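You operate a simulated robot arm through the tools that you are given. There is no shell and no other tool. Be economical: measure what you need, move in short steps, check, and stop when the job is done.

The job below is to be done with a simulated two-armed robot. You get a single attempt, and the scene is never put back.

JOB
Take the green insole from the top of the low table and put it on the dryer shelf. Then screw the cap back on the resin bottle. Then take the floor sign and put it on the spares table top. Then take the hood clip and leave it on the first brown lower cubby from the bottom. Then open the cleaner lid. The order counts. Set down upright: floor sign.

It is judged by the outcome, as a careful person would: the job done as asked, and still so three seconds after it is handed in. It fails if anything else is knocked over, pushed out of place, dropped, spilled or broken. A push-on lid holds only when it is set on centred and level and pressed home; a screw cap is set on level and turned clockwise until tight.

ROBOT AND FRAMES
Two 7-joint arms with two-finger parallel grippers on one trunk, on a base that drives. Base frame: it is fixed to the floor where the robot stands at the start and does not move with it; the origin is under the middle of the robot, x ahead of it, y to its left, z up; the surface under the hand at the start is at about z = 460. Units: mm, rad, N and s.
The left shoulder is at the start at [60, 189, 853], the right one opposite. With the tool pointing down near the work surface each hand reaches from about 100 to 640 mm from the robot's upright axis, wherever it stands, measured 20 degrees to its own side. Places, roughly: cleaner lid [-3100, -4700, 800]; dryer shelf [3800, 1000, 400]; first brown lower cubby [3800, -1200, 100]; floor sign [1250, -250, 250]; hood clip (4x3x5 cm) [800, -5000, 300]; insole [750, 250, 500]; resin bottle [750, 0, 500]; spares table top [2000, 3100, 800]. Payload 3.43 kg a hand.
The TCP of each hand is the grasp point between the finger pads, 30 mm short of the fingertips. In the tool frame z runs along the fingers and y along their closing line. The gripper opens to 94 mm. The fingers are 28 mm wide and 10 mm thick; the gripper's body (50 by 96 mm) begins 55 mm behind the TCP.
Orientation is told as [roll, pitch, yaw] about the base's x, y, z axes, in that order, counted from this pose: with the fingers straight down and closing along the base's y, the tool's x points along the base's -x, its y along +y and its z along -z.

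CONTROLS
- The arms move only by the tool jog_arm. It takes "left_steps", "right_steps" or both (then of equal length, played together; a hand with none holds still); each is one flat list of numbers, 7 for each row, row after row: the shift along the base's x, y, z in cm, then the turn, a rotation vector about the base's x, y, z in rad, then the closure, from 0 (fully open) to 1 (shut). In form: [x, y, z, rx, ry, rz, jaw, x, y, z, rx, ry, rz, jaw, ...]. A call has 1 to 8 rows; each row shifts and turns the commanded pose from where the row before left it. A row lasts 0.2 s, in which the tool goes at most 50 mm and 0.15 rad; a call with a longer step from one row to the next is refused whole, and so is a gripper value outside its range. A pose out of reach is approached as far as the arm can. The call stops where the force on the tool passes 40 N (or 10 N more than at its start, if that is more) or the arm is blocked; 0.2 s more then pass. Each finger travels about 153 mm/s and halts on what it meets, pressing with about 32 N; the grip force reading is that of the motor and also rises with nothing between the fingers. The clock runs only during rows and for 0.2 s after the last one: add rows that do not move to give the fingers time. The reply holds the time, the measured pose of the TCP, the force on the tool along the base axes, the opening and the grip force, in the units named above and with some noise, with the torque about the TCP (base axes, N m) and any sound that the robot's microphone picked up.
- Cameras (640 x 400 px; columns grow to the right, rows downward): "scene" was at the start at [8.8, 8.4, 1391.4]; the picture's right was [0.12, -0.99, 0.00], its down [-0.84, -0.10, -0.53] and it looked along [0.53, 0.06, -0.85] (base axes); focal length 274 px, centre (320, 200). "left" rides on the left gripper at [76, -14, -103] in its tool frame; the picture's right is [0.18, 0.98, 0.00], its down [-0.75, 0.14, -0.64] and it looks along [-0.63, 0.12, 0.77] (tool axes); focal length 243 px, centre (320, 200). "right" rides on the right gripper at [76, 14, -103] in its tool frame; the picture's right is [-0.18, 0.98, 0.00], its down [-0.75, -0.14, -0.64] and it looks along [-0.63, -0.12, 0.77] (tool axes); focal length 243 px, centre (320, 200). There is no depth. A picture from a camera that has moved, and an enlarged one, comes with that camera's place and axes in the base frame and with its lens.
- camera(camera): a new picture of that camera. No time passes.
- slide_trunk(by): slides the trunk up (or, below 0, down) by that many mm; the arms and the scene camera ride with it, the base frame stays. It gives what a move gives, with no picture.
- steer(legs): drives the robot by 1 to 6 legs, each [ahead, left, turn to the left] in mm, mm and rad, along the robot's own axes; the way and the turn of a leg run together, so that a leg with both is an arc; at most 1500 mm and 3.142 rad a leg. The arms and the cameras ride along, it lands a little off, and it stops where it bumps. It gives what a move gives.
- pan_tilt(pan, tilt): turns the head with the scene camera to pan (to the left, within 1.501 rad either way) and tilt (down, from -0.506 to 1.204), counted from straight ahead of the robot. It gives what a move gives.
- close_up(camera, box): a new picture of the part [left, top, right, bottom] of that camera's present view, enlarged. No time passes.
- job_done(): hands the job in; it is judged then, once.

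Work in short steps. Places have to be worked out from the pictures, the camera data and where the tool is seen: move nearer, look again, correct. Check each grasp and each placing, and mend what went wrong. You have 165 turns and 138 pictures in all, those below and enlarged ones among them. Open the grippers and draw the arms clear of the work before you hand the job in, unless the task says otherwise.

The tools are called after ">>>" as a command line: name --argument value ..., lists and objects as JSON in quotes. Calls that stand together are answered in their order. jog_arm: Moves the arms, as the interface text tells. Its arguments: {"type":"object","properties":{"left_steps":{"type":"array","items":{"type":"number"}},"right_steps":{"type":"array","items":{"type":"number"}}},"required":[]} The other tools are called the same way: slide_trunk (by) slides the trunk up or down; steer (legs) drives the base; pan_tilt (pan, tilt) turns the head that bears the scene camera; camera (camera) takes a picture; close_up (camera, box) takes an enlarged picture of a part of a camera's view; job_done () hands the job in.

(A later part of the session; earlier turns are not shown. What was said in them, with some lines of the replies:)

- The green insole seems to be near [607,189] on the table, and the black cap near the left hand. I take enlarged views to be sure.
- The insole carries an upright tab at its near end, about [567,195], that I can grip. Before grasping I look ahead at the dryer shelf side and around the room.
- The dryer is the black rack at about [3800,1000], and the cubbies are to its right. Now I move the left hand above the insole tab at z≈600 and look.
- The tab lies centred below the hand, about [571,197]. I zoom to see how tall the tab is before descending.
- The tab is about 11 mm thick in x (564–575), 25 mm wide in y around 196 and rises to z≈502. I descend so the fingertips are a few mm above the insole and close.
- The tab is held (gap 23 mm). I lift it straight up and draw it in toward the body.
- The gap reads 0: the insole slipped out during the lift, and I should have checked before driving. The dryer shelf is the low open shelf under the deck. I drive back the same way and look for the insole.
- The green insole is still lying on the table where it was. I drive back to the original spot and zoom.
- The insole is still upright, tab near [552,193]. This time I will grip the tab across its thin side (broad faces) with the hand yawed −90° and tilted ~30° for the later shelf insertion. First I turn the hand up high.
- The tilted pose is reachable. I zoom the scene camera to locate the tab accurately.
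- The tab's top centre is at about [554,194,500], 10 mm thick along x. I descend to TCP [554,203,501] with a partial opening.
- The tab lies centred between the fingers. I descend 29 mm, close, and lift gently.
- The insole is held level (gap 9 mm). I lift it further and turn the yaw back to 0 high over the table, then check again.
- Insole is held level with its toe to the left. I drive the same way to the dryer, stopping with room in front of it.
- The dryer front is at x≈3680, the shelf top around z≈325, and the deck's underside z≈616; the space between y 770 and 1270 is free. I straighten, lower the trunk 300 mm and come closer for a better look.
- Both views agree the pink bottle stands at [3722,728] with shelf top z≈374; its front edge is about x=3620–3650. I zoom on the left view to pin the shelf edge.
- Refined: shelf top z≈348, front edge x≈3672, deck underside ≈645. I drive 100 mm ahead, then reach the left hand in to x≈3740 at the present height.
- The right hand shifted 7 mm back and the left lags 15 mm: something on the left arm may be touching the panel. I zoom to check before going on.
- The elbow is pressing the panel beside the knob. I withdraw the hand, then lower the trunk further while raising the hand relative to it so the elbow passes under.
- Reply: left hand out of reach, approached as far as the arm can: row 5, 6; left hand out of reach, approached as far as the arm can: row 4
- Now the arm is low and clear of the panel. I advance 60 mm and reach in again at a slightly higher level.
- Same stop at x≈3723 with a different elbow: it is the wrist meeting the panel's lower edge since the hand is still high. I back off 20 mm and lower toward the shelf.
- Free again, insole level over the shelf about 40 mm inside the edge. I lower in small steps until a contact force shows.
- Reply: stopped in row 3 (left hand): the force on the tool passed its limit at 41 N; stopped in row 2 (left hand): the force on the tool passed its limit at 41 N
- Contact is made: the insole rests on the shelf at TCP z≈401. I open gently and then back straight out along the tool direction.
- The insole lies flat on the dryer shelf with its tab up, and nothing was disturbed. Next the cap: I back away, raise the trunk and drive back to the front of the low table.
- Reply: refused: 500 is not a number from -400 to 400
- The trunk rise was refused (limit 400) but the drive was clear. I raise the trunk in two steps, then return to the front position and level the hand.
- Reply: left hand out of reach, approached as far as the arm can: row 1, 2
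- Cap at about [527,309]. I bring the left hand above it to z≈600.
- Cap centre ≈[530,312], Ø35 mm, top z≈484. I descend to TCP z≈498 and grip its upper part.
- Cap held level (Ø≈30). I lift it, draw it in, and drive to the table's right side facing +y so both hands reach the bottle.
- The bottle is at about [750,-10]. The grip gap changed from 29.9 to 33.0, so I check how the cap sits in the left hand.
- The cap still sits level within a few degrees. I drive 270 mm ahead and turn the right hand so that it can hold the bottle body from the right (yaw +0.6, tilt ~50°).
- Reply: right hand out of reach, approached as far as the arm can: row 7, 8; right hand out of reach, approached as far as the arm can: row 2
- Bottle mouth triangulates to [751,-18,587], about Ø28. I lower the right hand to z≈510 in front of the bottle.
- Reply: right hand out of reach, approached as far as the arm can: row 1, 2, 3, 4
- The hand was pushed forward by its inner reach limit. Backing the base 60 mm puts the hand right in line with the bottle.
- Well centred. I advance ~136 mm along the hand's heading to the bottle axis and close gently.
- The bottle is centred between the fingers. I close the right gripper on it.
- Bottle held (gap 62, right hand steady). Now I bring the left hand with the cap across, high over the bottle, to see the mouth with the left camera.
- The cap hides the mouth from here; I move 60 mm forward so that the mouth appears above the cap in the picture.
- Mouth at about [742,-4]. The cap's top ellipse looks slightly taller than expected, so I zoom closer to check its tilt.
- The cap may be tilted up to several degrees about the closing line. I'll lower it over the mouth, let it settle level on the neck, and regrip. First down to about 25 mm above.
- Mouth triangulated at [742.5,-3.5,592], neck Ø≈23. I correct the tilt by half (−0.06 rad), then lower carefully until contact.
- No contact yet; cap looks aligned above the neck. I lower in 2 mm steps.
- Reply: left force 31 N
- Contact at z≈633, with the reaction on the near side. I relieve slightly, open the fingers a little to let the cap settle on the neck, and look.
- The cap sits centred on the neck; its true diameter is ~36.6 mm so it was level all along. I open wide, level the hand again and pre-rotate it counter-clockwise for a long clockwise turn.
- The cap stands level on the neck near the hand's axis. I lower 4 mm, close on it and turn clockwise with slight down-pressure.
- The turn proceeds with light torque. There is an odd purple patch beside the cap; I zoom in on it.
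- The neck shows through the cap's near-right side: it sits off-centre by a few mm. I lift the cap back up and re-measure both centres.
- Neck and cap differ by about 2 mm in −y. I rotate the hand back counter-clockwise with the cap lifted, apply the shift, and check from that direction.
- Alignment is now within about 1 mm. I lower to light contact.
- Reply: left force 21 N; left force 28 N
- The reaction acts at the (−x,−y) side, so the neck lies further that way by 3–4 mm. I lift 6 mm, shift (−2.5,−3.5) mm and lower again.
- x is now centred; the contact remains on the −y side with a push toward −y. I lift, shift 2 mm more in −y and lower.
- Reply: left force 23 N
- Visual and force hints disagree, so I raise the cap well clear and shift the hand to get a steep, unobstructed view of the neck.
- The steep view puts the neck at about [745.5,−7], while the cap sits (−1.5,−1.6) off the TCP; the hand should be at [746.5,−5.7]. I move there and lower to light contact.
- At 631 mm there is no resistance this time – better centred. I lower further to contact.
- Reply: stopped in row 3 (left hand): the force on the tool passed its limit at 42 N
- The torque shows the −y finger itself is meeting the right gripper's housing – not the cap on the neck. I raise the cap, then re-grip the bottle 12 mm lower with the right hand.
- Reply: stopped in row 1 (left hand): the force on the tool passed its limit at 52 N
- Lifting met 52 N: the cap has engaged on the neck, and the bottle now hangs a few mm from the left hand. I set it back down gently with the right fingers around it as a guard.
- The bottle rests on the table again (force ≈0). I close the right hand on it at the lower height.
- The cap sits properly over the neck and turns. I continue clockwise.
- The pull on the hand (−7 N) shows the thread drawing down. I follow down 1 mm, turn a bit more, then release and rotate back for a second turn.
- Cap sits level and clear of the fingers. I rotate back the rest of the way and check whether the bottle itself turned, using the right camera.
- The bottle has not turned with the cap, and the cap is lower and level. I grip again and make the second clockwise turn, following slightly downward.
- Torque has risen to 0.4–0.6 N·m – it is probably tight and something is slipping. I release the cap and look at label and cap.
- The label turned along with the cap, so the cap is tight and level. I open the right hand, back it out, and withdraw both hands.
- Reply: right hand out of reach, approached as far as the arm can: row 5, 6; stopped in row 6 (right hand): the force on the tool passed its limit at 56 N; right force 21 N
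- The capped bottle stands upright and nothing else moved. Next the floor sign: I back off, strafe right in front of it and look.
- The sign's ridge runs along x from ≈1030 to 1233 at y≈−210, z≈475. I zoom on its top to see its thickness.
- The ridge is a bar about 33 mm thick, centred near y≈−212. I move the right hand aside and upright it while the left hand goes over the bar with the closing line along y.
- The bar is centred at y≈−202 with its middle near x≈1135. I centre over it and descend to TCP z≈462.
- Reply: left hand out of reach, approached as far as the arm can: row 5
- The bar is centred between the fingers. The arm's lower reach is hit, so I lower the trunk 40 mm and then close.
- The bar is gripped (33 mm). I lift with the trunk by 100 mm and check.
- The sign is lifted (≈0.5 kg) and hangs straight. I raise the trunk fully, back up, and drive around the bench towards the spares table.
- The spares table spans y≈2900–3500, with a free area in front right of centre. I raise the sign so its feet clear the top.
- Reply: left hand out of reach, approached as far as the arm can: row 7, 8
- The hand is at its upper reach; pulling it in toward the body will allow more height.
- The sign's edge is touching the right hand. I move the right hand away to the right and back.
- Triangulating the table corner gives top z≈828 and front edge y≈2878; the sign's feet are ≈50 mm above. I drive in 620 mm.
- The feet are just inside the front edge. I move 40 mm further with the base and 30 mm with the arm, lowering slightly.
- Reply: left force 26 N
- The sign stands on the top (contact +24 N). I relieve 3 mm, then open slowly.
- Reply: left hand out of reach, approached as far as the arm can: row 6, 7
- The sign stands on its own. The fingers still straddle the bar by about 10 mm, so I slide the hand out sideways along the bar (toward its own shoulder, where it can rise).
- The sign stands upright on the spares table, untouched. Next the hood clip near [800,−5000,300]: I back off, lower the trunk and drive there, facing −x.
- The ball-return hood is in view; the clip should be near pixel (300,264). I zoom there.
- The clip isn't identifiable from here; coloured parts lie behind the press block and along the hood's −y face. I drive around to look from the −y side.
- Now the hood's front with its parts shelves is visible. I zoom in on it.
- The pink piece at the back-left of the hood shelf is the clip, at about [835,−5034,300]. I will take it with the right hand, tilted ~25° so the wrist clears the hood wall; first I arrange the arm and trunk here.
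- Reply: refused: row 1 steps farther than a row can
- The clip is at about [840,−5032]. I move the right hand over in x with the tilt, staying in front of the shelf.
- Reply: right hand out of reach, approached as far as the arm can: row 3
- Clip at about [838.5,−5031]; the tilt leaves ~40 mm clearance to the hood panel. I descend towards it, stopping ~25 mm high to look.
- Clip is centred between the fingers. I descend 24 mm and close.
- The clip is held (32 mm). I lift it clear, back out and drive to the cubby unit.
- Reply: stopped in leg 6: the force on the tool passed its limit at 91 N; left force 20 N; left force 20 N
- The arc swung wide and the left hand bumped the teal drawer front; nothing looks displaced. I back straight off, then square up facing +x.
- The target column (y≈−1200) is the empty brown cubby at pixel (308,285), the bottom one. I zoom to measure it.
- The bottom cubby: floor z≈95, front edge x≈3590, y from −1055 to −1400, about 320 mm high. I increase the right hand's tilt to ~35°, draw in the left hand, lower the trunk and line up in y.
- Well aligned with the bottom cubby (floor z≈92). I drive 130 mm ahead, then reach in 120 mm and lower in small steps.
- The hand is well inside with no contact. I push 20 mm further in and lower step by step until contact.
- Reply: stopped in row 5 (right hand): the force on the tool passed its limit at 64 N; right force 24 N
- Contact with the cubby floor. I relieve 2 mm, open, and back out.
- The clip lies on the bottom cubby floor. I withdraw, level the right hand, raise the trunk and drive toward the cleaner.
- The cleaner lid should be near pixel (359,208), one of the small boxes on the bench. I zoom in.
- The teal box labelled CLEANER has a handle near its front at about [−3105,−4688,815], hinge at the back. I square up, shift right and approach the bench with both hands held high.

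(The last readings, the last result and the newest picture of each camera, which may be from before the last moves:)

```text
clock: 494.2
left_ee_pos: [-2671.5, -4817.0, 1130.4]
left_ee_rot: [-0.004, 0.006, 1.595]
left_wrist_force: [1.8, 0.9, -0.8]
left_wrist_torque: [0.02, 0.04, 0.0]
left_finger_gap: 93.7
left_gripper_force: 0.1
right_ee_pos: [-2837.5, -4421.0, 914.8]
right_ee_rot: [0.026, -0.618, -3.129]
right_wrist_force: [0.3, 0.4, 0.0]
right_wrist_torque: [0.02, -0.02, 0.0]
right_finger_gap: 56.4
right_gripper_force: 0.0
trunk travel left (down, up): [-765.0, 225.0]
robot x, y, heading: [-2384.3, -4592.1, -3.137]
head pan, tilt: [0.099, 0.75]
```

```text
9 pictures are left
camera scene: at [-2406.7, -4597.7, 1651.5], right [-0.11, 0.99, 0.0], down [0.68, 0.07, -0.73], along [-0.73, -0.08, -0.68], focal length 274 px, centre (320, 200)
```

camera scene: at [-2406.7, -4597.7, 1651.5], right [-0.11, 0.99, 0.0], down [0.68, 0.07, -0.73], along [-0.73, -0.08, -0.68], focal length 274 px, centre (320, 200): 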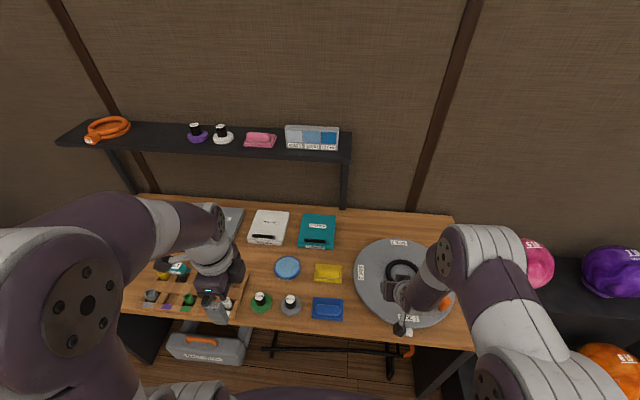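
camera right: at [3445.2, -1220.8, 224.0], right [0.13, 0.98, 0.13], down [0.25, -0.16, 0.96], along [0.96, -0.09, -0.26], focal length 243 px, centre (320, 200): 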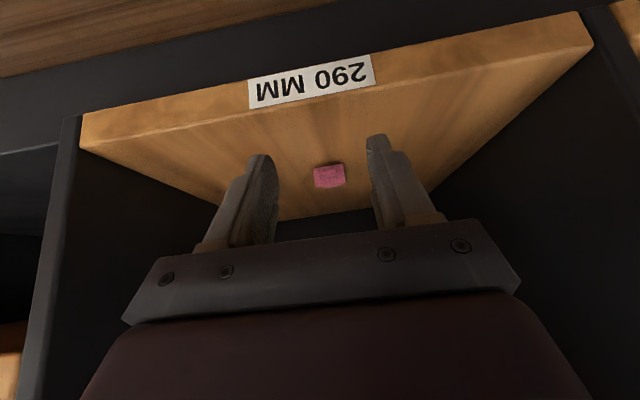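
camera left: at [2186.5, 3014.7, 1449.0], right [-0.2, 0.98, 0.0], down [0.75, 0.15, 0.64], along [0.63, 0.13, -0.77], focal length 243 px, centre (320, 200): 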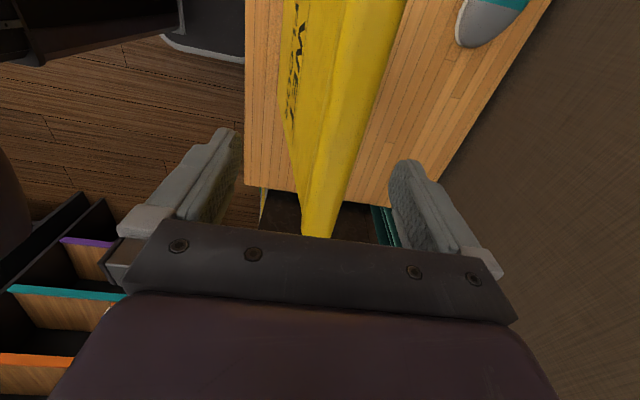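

Triangulated handle position: [−3047,−4690,839]. I advance 80 mm and bring the left hand above it, closing line across the bar.

>>> steer --legs '[[80, 0, 0]]'

>>> jog_arm --left_steps '[-3.7, 1.6, -1.5, 0, 0, -0.025, 0, -3.7, 1.6, -2, 0, 0, 0, 0, -3.7, 1.6, -2.5, 0, 0, 0, 0, -3.7, 1.6, -2.5, 0, 0, 0, 0, -3.7, 1.6, -2.5, 0, 0, 0, 0, -3.7, 1.6, -2.5, 0, 0, 0, 0, -3.7, 1.6, -2.5, 0, 0, 0, 0, -3.5, 1.5, -2.5, 0, 0, 0, 0]'

>>> camera --camera "left"

```text
clock: 495.3
left_ee_pos: [-2751.2, -4817.8, 1129.4]
left_ee_rot: [-0.005, 0.007, 1.597]
left_wrist_force: [-0.2, -0.5, -0.4]
left_wrist_torque: [0.0, -0.04, 0.02]
left_finger_gap: 94.1
left_gripper_force: 0.1
right_ee_pos: [-2917.9, -4423.1, 914.8]
right_ee_rot: [0.025, -0.618, -3.128]
right_wrist_force: [-0.4, -0.5, -0.8]
right_wrist_torque: [-0.03, 0.02, 0.01]
right_finger_gap: 56.3
right_gripper_force: 0.1
trunk travel left (down, up): [-765.0, 225.0]
robot x, y, heading: [-2466.1, -4591.2, -3.134]
head pan, tilt: [0.099, 0.75]
```

```text
clock: 497.1
left_ee_pos: [-3048.2, -4690.0, 946.7]
left_ee_rot: [-0.005, 0.008, 1.572]
left_wrist_force: [0.2, 0.7, -0.2]
left_wrist_torque: [0.02, -0.02, -0.02]
left_finger_gap: 94.0
left_gripper_force: 0.1
right_ee_pos: [-2919.6, -4424.3, 913.8]
right_ee_rot: [0.025, -0.618, -3.128]
right_wrist_force: [0.5, 0.3, -0.1]
right_wrist_torque: [0.03, 0.02, 0.02]
right_finger_gap: 56.5
right_gripper_force: 0.1
trunk travel left (down, up): [-765.0, 225.0]
robot x, y, heading: [-2464.8, -4588.2, -3.128]
head pan, tilt: [0.099, 0.75]
```

```text
8 pictures are left
camera left: at [-3034.6, -4766.0, 1048.9], right [-0.98, -0.18, 0.0], down [-0.14, 0.76, 0.64], along [-0.11, 0.63, -0.77], focal length 243 px, centre (320, 200)
```

left: 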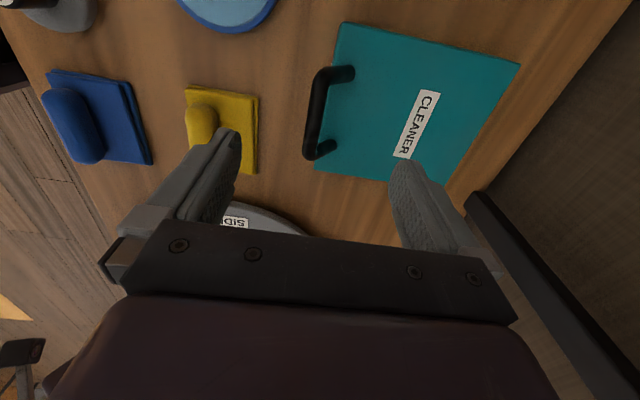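

The picture shows the handle bar in front of and above the lid's front edge at [−3041.5,−4688,839]; the lid runs back to a hinge near x≈−3202. I descend with partly open fingers straddling the bar and close on it.

>>> jog_arm --left_steps '[0.67, 0.2, -2, 0, 0, 0, 0.5, 0, 0, -3, 0, 0, 0, 0.5, 0, 0, -2.5, 0, 0, 0, 0.5, 0, 0, -1.4, 0, 0, 0, 0.5, 0, 0, 0, 0, 0, 0, 0.5]'

>>> camera --camera "left"

```text
clock: 498.3
left_ee_pos: [-3038.4, -4689.6, 856.4]
left_ee_rot: [-0.004, 0.007, 1.571]
left_wrist_force: [0.2, -0.3, -0.8]
left_wrist_torque: [0.0, 0.0, -0.02]
left_finger_gap: 47.1
left_gripper_force: 0.0
right_ee_pos: [-2917.8, -4421.9, 915.2]
right_ee_rot: [0.027, -0.618, -3.127]
right_wrist_force: [-0.8, -0.3, 0.8]
right_wrist_torque: [-0.01, -0.01, 0.0]
right_finger_gap: 56.2
right_gripper_force: 0.1
trunk travel left (down, up): [-765.0, 225.0]
robot x, y, heading: [-2465.7, -4591.2, -3.132]
head pan, tilt: [0.099, 0.75]
```

```text
7 pictures are left
camera left: at [-3023.0, -4764.6, 959.4], right [-0.98, -0.18, 0.0], down [-0.14, 0.76, 0.64], along [-0.12, 0.63, -0.77], focal length 243 px, centre (320, 200)
```

left: 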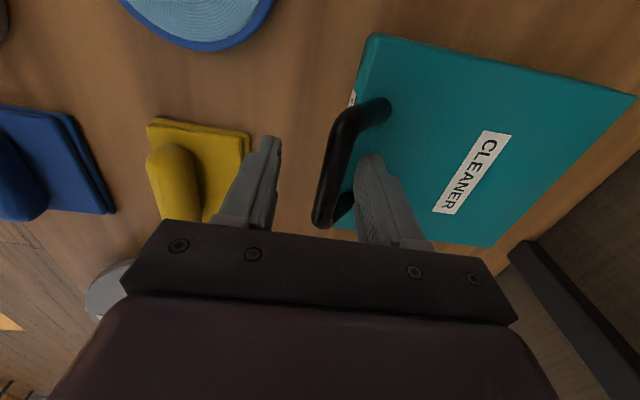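

The bar is between the fingers, near the far one. I centre by −5 mm, lower 4 mm and close.

>>> jog_arm --left_steps '[-0.6, 0, 0, 0, 0, 0, 0.5, 0, 0, -0.4, 0, 0, 0, 0.5, 0, 0, 0, 0, 0, 0, 0.8, 0, 0, 0, 0, 0, 0, 1, 0, 0, 0, 0, 0, 0, 1]'

```text
clock: 499.5
left_ee_pos: [-3044.0, -4688.5, 854.0]
left_ee_rot: [-0.002, 0.008, 1.573]
left_wrist_force: [-2.6, -0.4, 1.0]
left_wrist_torque: [0.05, 0.03, -0.67]
left_finger_gap: 13.3
left_gripper_force: 45.0
right_ee_pos: [-2917.7, -4423.7, 914.2]
right_ee_rot: [0.026, -0.619, -3.127]
right_wrist_force: [-0.2, 0.7, -0.2]
right_wrist_torque: [0.0, -0.03, 0.0]
right_finger_gap: 56.6
right_gripper_force: 0.0
trunk travel left (down, up): [-765.0, 225.0]
robot x, y, heading: [-2463.1, -4591.0, -3.133]
head pan, tilt: [0.099, 0.75]
```

Bar gripped. I lift along the hinge arc, tilting the hand gradually; first 30°.

>>> jog_arm --left_steps '[-0.5, 0, 2.7, 0, 0.09, 0, 1, -0.95, 0, 2.54, 0, 0.09, 0, 1, -1.37, 0, 2.28, 0, 0.1, 0, 1]'

>>> camera --camera "left"

```text
clock: 500.3
left_ee_pos: [-3074.3, -4689.0, 926.3]
left_ee_rot: [0.275, 0.009, 1.572]
left_wrist_force: [-8.5, 8.3, -9.4]
left_wrist_torque: [0.34, -0.11, 0.17]
left_finger_gap: 13.1
left_gripper_force: 44.7
right_ee_pos: [-2920.2, -4420.4, 913.4]
right_ee_rot: [0.028, -0.617, -3.13]
right_wrist_force: [-0.1, -0.8, 0.1]
right_wrist_torque: [-0.01, 0.01, 0.03]
right_finger_gap: 56.3
right_gripper_force: 0.1
trunk travel left (down, up): [-765.0, 225.0]
robot x, y, heading: [-2467.1, -4592.4, -3.132]
head pan, tilt: [0.099, 0.75]
```

```text
6 pictures are left
camera left: at [-3031.4, -4764.8, 1021.2], right [-0.95, -0.18, 0.27], down [0.04, 0.76, 0.65], along [-0.32, 0.63, -0.71], focal length 243 px, centre (320, 200)
```

left: 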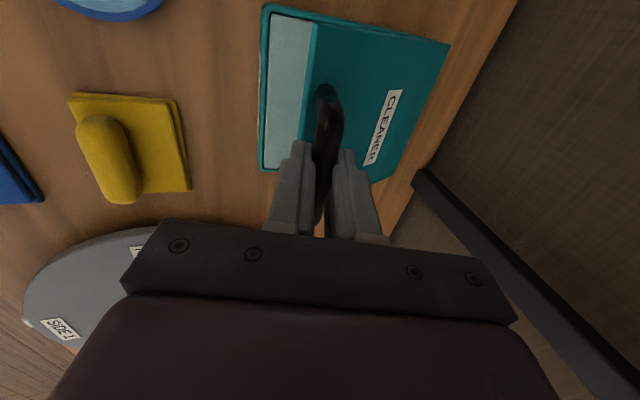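

The lid is opening (interior visible), forces are mild. I continue to about 70°, biased slightly inward.

>>> jog_arm --left_steps '[-2.0, 0, 1.8, 0, 0.1, 0, 1, -2.2, 0, 1.4, 0, 0.1, 0, 1, -2.45, 0, 1.0, 0, 0.1, 0, 1, -2.6, 0, 0.55, 0, 0.1, 0, 1]'

```text
clock: 501.3
left_ee_pos: [-3165.2, -4688.8, 982.9]
left_ee_rot: [0.69, 0.003, 1.577]
left_wrist_force: [7.0, -2.5, 24.7]
left_wrist_torque: [0.05, -0.04, 0.89]
left_finger_gap: 13.6
left_gripper_force: 44.6
right_ee_pos: [-2914.2, -4422.6, 917.3]
right_ee_rot: [0.027, -0.621, -3.128]
right_wrist_force: [0.1, 0.0, -0.4]
right_wrist_torque: [0.01, 0.0, 0.04]
right_finger_gap: 56.4
right_gripper_force: 0.0
trunk travel left (down, up): [-765.0, 225.0]
robot x, y, heading: [-2466.6, -4591.0, -3.138]
head pan, tilt: [0.099, 0.75]
```

The lid now pushes the hand up by ~25 N, so my arc is a little low. I continue with a higher path.

>>> jog_arm --left_steps '[-1.0, 0, 0.6, 0, 0.05, 0, 1, -2.2, 0, 0.5, 0, 0.1, 0, 1, -2.4, 0, 0.1, 0, 0.1, 0, 1]'

>>> camera --camera "scene"

```text
clock: 502.1
left_ee_pos: [-3215.6, -4688.5, 986.3]
left_ee_rot: [0.924, 0.007, 1.577]
left_wrist_force: [25.1, -3.0, 9.7]
left_wrist_torque: [0.67, -0.4, 0.8]
left_finger_gap: 13.5
left_gripper_force: 45.1
right_ee_pos: [-2914.1, -4423.4, 916.1]
right_ee_rot: [0.025, -0.622, -3.126]
right_wrist_force: [0.3, 0.0, -0.2]
right_wrist_torque: [0.01, 0.02, 0.03]
right_finger_gap: 56.5
right_gripper_force: 0.0
trunk travel left (down, up): [-765.0, 225.0]
robot x, y, heading: [-2466.2, -4589.7, -3.134]
head pan, tilt: [0.099, 0.75]
```

```text
5 pictures are left
camera scene: at [-2480.0, -4599.1, 1651.3], right [-0.11, 0.99, 0.0], down [0.67, 0.07, -0.73], along [-0.73, -0.08, -0.68], focal length 274 px, centre (320, 200)
```

scene: 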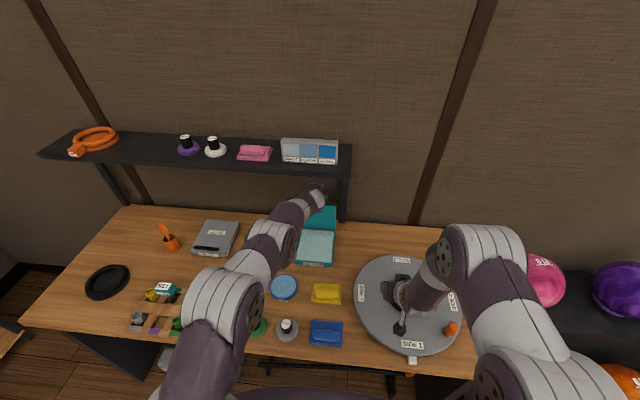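

The lid stands near vertical with its inside facing us; there's a 25 N resistance in x. I try a little further.

>>> jog_arm --left_steps '[-0.8, 0, -0.1, 0, 0.05, 0, 1, -0.8, 0, -0.2, 0, 0.05, 0, 1]'

```text
clock: 502.4
left_ee_pos: [-3216.2, -4689.0, 986.1]
left_ee_rot: [0.936, 0.004, 1.58]
left_wrist_force: [29.0, -0.8, 12.5]
left_wrist_torque: [1.01, -0.28, 0.17]
left_finger_gap: 13.4
left_gripper_force: 44.9
right_ee_pos: [-2913.7, -4423.2, 916.4]
right_ee_rot: [0.027, -0.624, -3.129]
right_wrist_force: [0.0, -0.1, 1.1]
right_wrist_torque: [0.02, 0.01, -0.03]
right_finger_gap: 56.4
right_gripper_force: 0.1
trunk travel left (down, up): [-765.0, 225.0]
robot x, y, heading: [-2462.0, -4592.0, -3.131]
head pan, tilt: [0.099, 0.75]
stopped in row 1 (left hand): the force on the tool passed its limit at 43 N (the readings are from after the stop); the commanded pose is now the measured one
```

The lid is at its stop at about 91°. I open the fingers only slightly (to ≈20 mm) so they don't press the lid edge, and slide out along the tool axis.

>>> jog_arm --left_steps '[0, 0, 0, 0, 0, 0, 0.82, 0, 0, 0, 0, 0, 0, 0.79, 0, 0, 0, 0, 0, 0, 0.79, 0.6, 0, 0.55, 0, 0, 0, 0.79, 1.5, 0, 1.4, 0, 0, 0, 0.79, 2.4, 0, 2.2, 0, 0, 0, 0.79, 3, 0, 1.5, 0, 0, 0, 0.79]'

>>> camera --camera "scene"

```text
clock: 504.0
left_ee_pos: [-3146.0, -4687.9, 1040.7]
left_ee_rot: [0.933, 0.009, 1.581]
left_wrist_force: [0.4, -0.6, -0.5]
left_wrist_torque: [0.01, -0.01, -0.02]
left_finger_gap: 19.7
left_gripper_force: 0.0
right_ee_pos: [-2918.0, -4422.4, 914.8]
right_ee_rot: [0.026, -0.619, -3.127]
right_wrist_force: [0.2, -0.1, 0.6]
right_wrist_torque: [0.0, 0.0, -0.02]
right_finger_gap: 56.3
right_gripper_force: 0.2
trunk travel left (down, up): [-765.0, 225.0]
robot x, y, heading: [-2464.1, -4588.8, -3.13]
head pan, tilt: [0.099, 0.75]
```

```text
4 pictures are left
camera scene: at [-2485.6, -4598.5, 1651.4], right [-0.11, 0.99, 0.0], down [0.68, 0.07, -0.73], along [-0.73, -0.08, -0.68], focal length 274 px, centre (320, 200)
```

scene: 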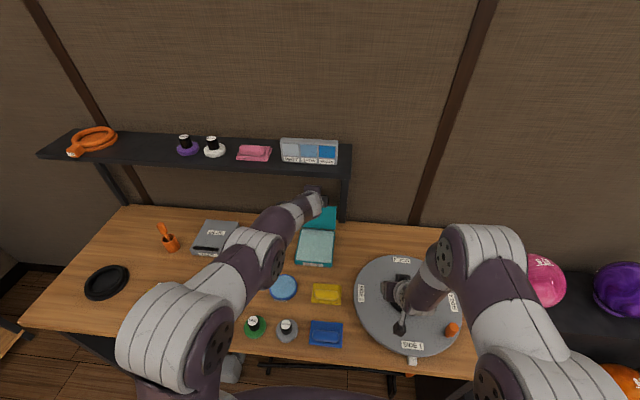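

The lid stays open after release. I withdraw the left arm fully, back the robot off, open the right gripper, and check once more.

>>> jog_arm --left_steps '[4.5, 0, 0.5, 0, 0, 0, 0.79, 4.5, 0, 0.5, 0, 0, 0, 0.5, 4.5, 0, 0.5, 0, 0, 0, 0, 4.5, 0, 0, 0, 0, 0, 0, 4, 0, 0, 0, 0, 0, 0]' --right_steps '[0, 0, 2, 0, 0, 0, 0, 0, 0, 2, 0, 0, 0, 0, 0, 0, 0, 0, 0, 0, 0, 0, 0, 0, 0, 0, 0, 0, 0, 0, 0, 0, 0, 0, 0]'

>>> steer --legs '[[-500, 0, 0]]'

>>> close_up --camera "scene" --box '[140, 100, 460, 300]'

```text
clock: 505.2
left_ee_pos: [-2942.3, -4681.9, 1040.7]
left_ee_rot: [0.934, 0.008, 1.577]
left_wrist_force: [-0.2, 0.2, 0.0]
left_wrist_torque: [0.0, 0.0, -0.01]
left_finger_gap: 94.1
left_gripper_force: 0.0
left hand out of reach, approached as far as the arm can: row 4
right_ee_pos: [-2916.0, -4422.8, 953.5]
right_ee_rot: [0.026, -0.618, -3.129]
right_wrist_force: [-0.6, -1.3, -0.6]
right_wrist_torque: [-0.01, -0.03, 0.0]
right_finger_gap: 94.3
right_gripper_force: 0.1
trunk travel left (down, up): [-765.0, 225.0]
robot x, y, heading: [-2461.7, -4588.8, -3.128]
head pan, tilt: [0.099, 0.75]
```

```text
clock: 508.1
left_ee_pos: [-2456.8, -4676.7, 1038.6]
left_ee_rot: [0.932, 0.007, 1.572]
left_wrist_force: [0.4, 0.4, 0.4]
left_wrist_torque: [-0.02, -0.02, -0.03]
left_finger_gap: 94.0
left_gripper_force: 0.0
right_ee_pos: [-2429.8, -4417.3, 953.6]
right_ee_rot: [0.026, -0.618, -3.132]
right_wrist_force: [0.8, -0.4, 0.0]
right_wrist_torque: [0.02, 0.0, 0.01]
right_finger_gap: 93.8
right_gripper_force: 0.1
trunk travel left (down, up): [-765.0, 225.0]
robot x, y, heading: [-1980.0, -4584.7, -3.142]
head pan, tilt: [0.099, 0.75]
```

```text
2.00 times, centred on (300, 200) of scene
camera zoom: at [-1999.7, -4595.6, 1651.4], right [-0.1, 0.99, 0.0], down [0.68, 0.07, -0.73], along [-0.73, -0.07, -0.68], focal length 548 px, centre (360, 200)
```

zoom: 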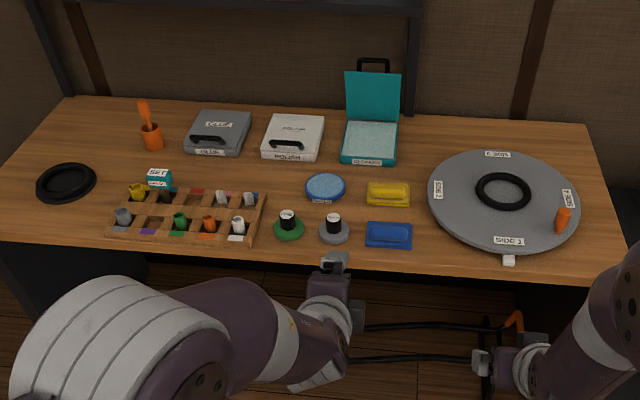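

The cleaner lid stands open and stays so; everything else on the bench is in place, both grippers are open and clear. I hand the job in.

>>> job_done

```text
The job is handed in.
```

I did all five steps in the order given and handed the job in; the result of the judging has not come back.

- **Insole:** it slipped out of the gripper on the first lift and fell back onto the table. I gripped it again by the tab, and it now lies flat on the dryer shelf.
- **Resin bottle:** the cap is on level and turned clockwise until the bottle began turning with it.
- **Floor sign:** it stands upright on the spares table top.
- **Hood clip:** it lies on the floor of the bottom brown cubby.
- **Cleaner lid:** it stands open at about 91° and stayed there after I let go.

Three contacts happened along the way. The left arm touched the dryer panel, the right hand struck something while backing away from the resin bottle, and the left hand bumped the teal drawer front beside the cubbies. I saw nothing moved in the pictures afterwards, but I did not inspect those spots closely.
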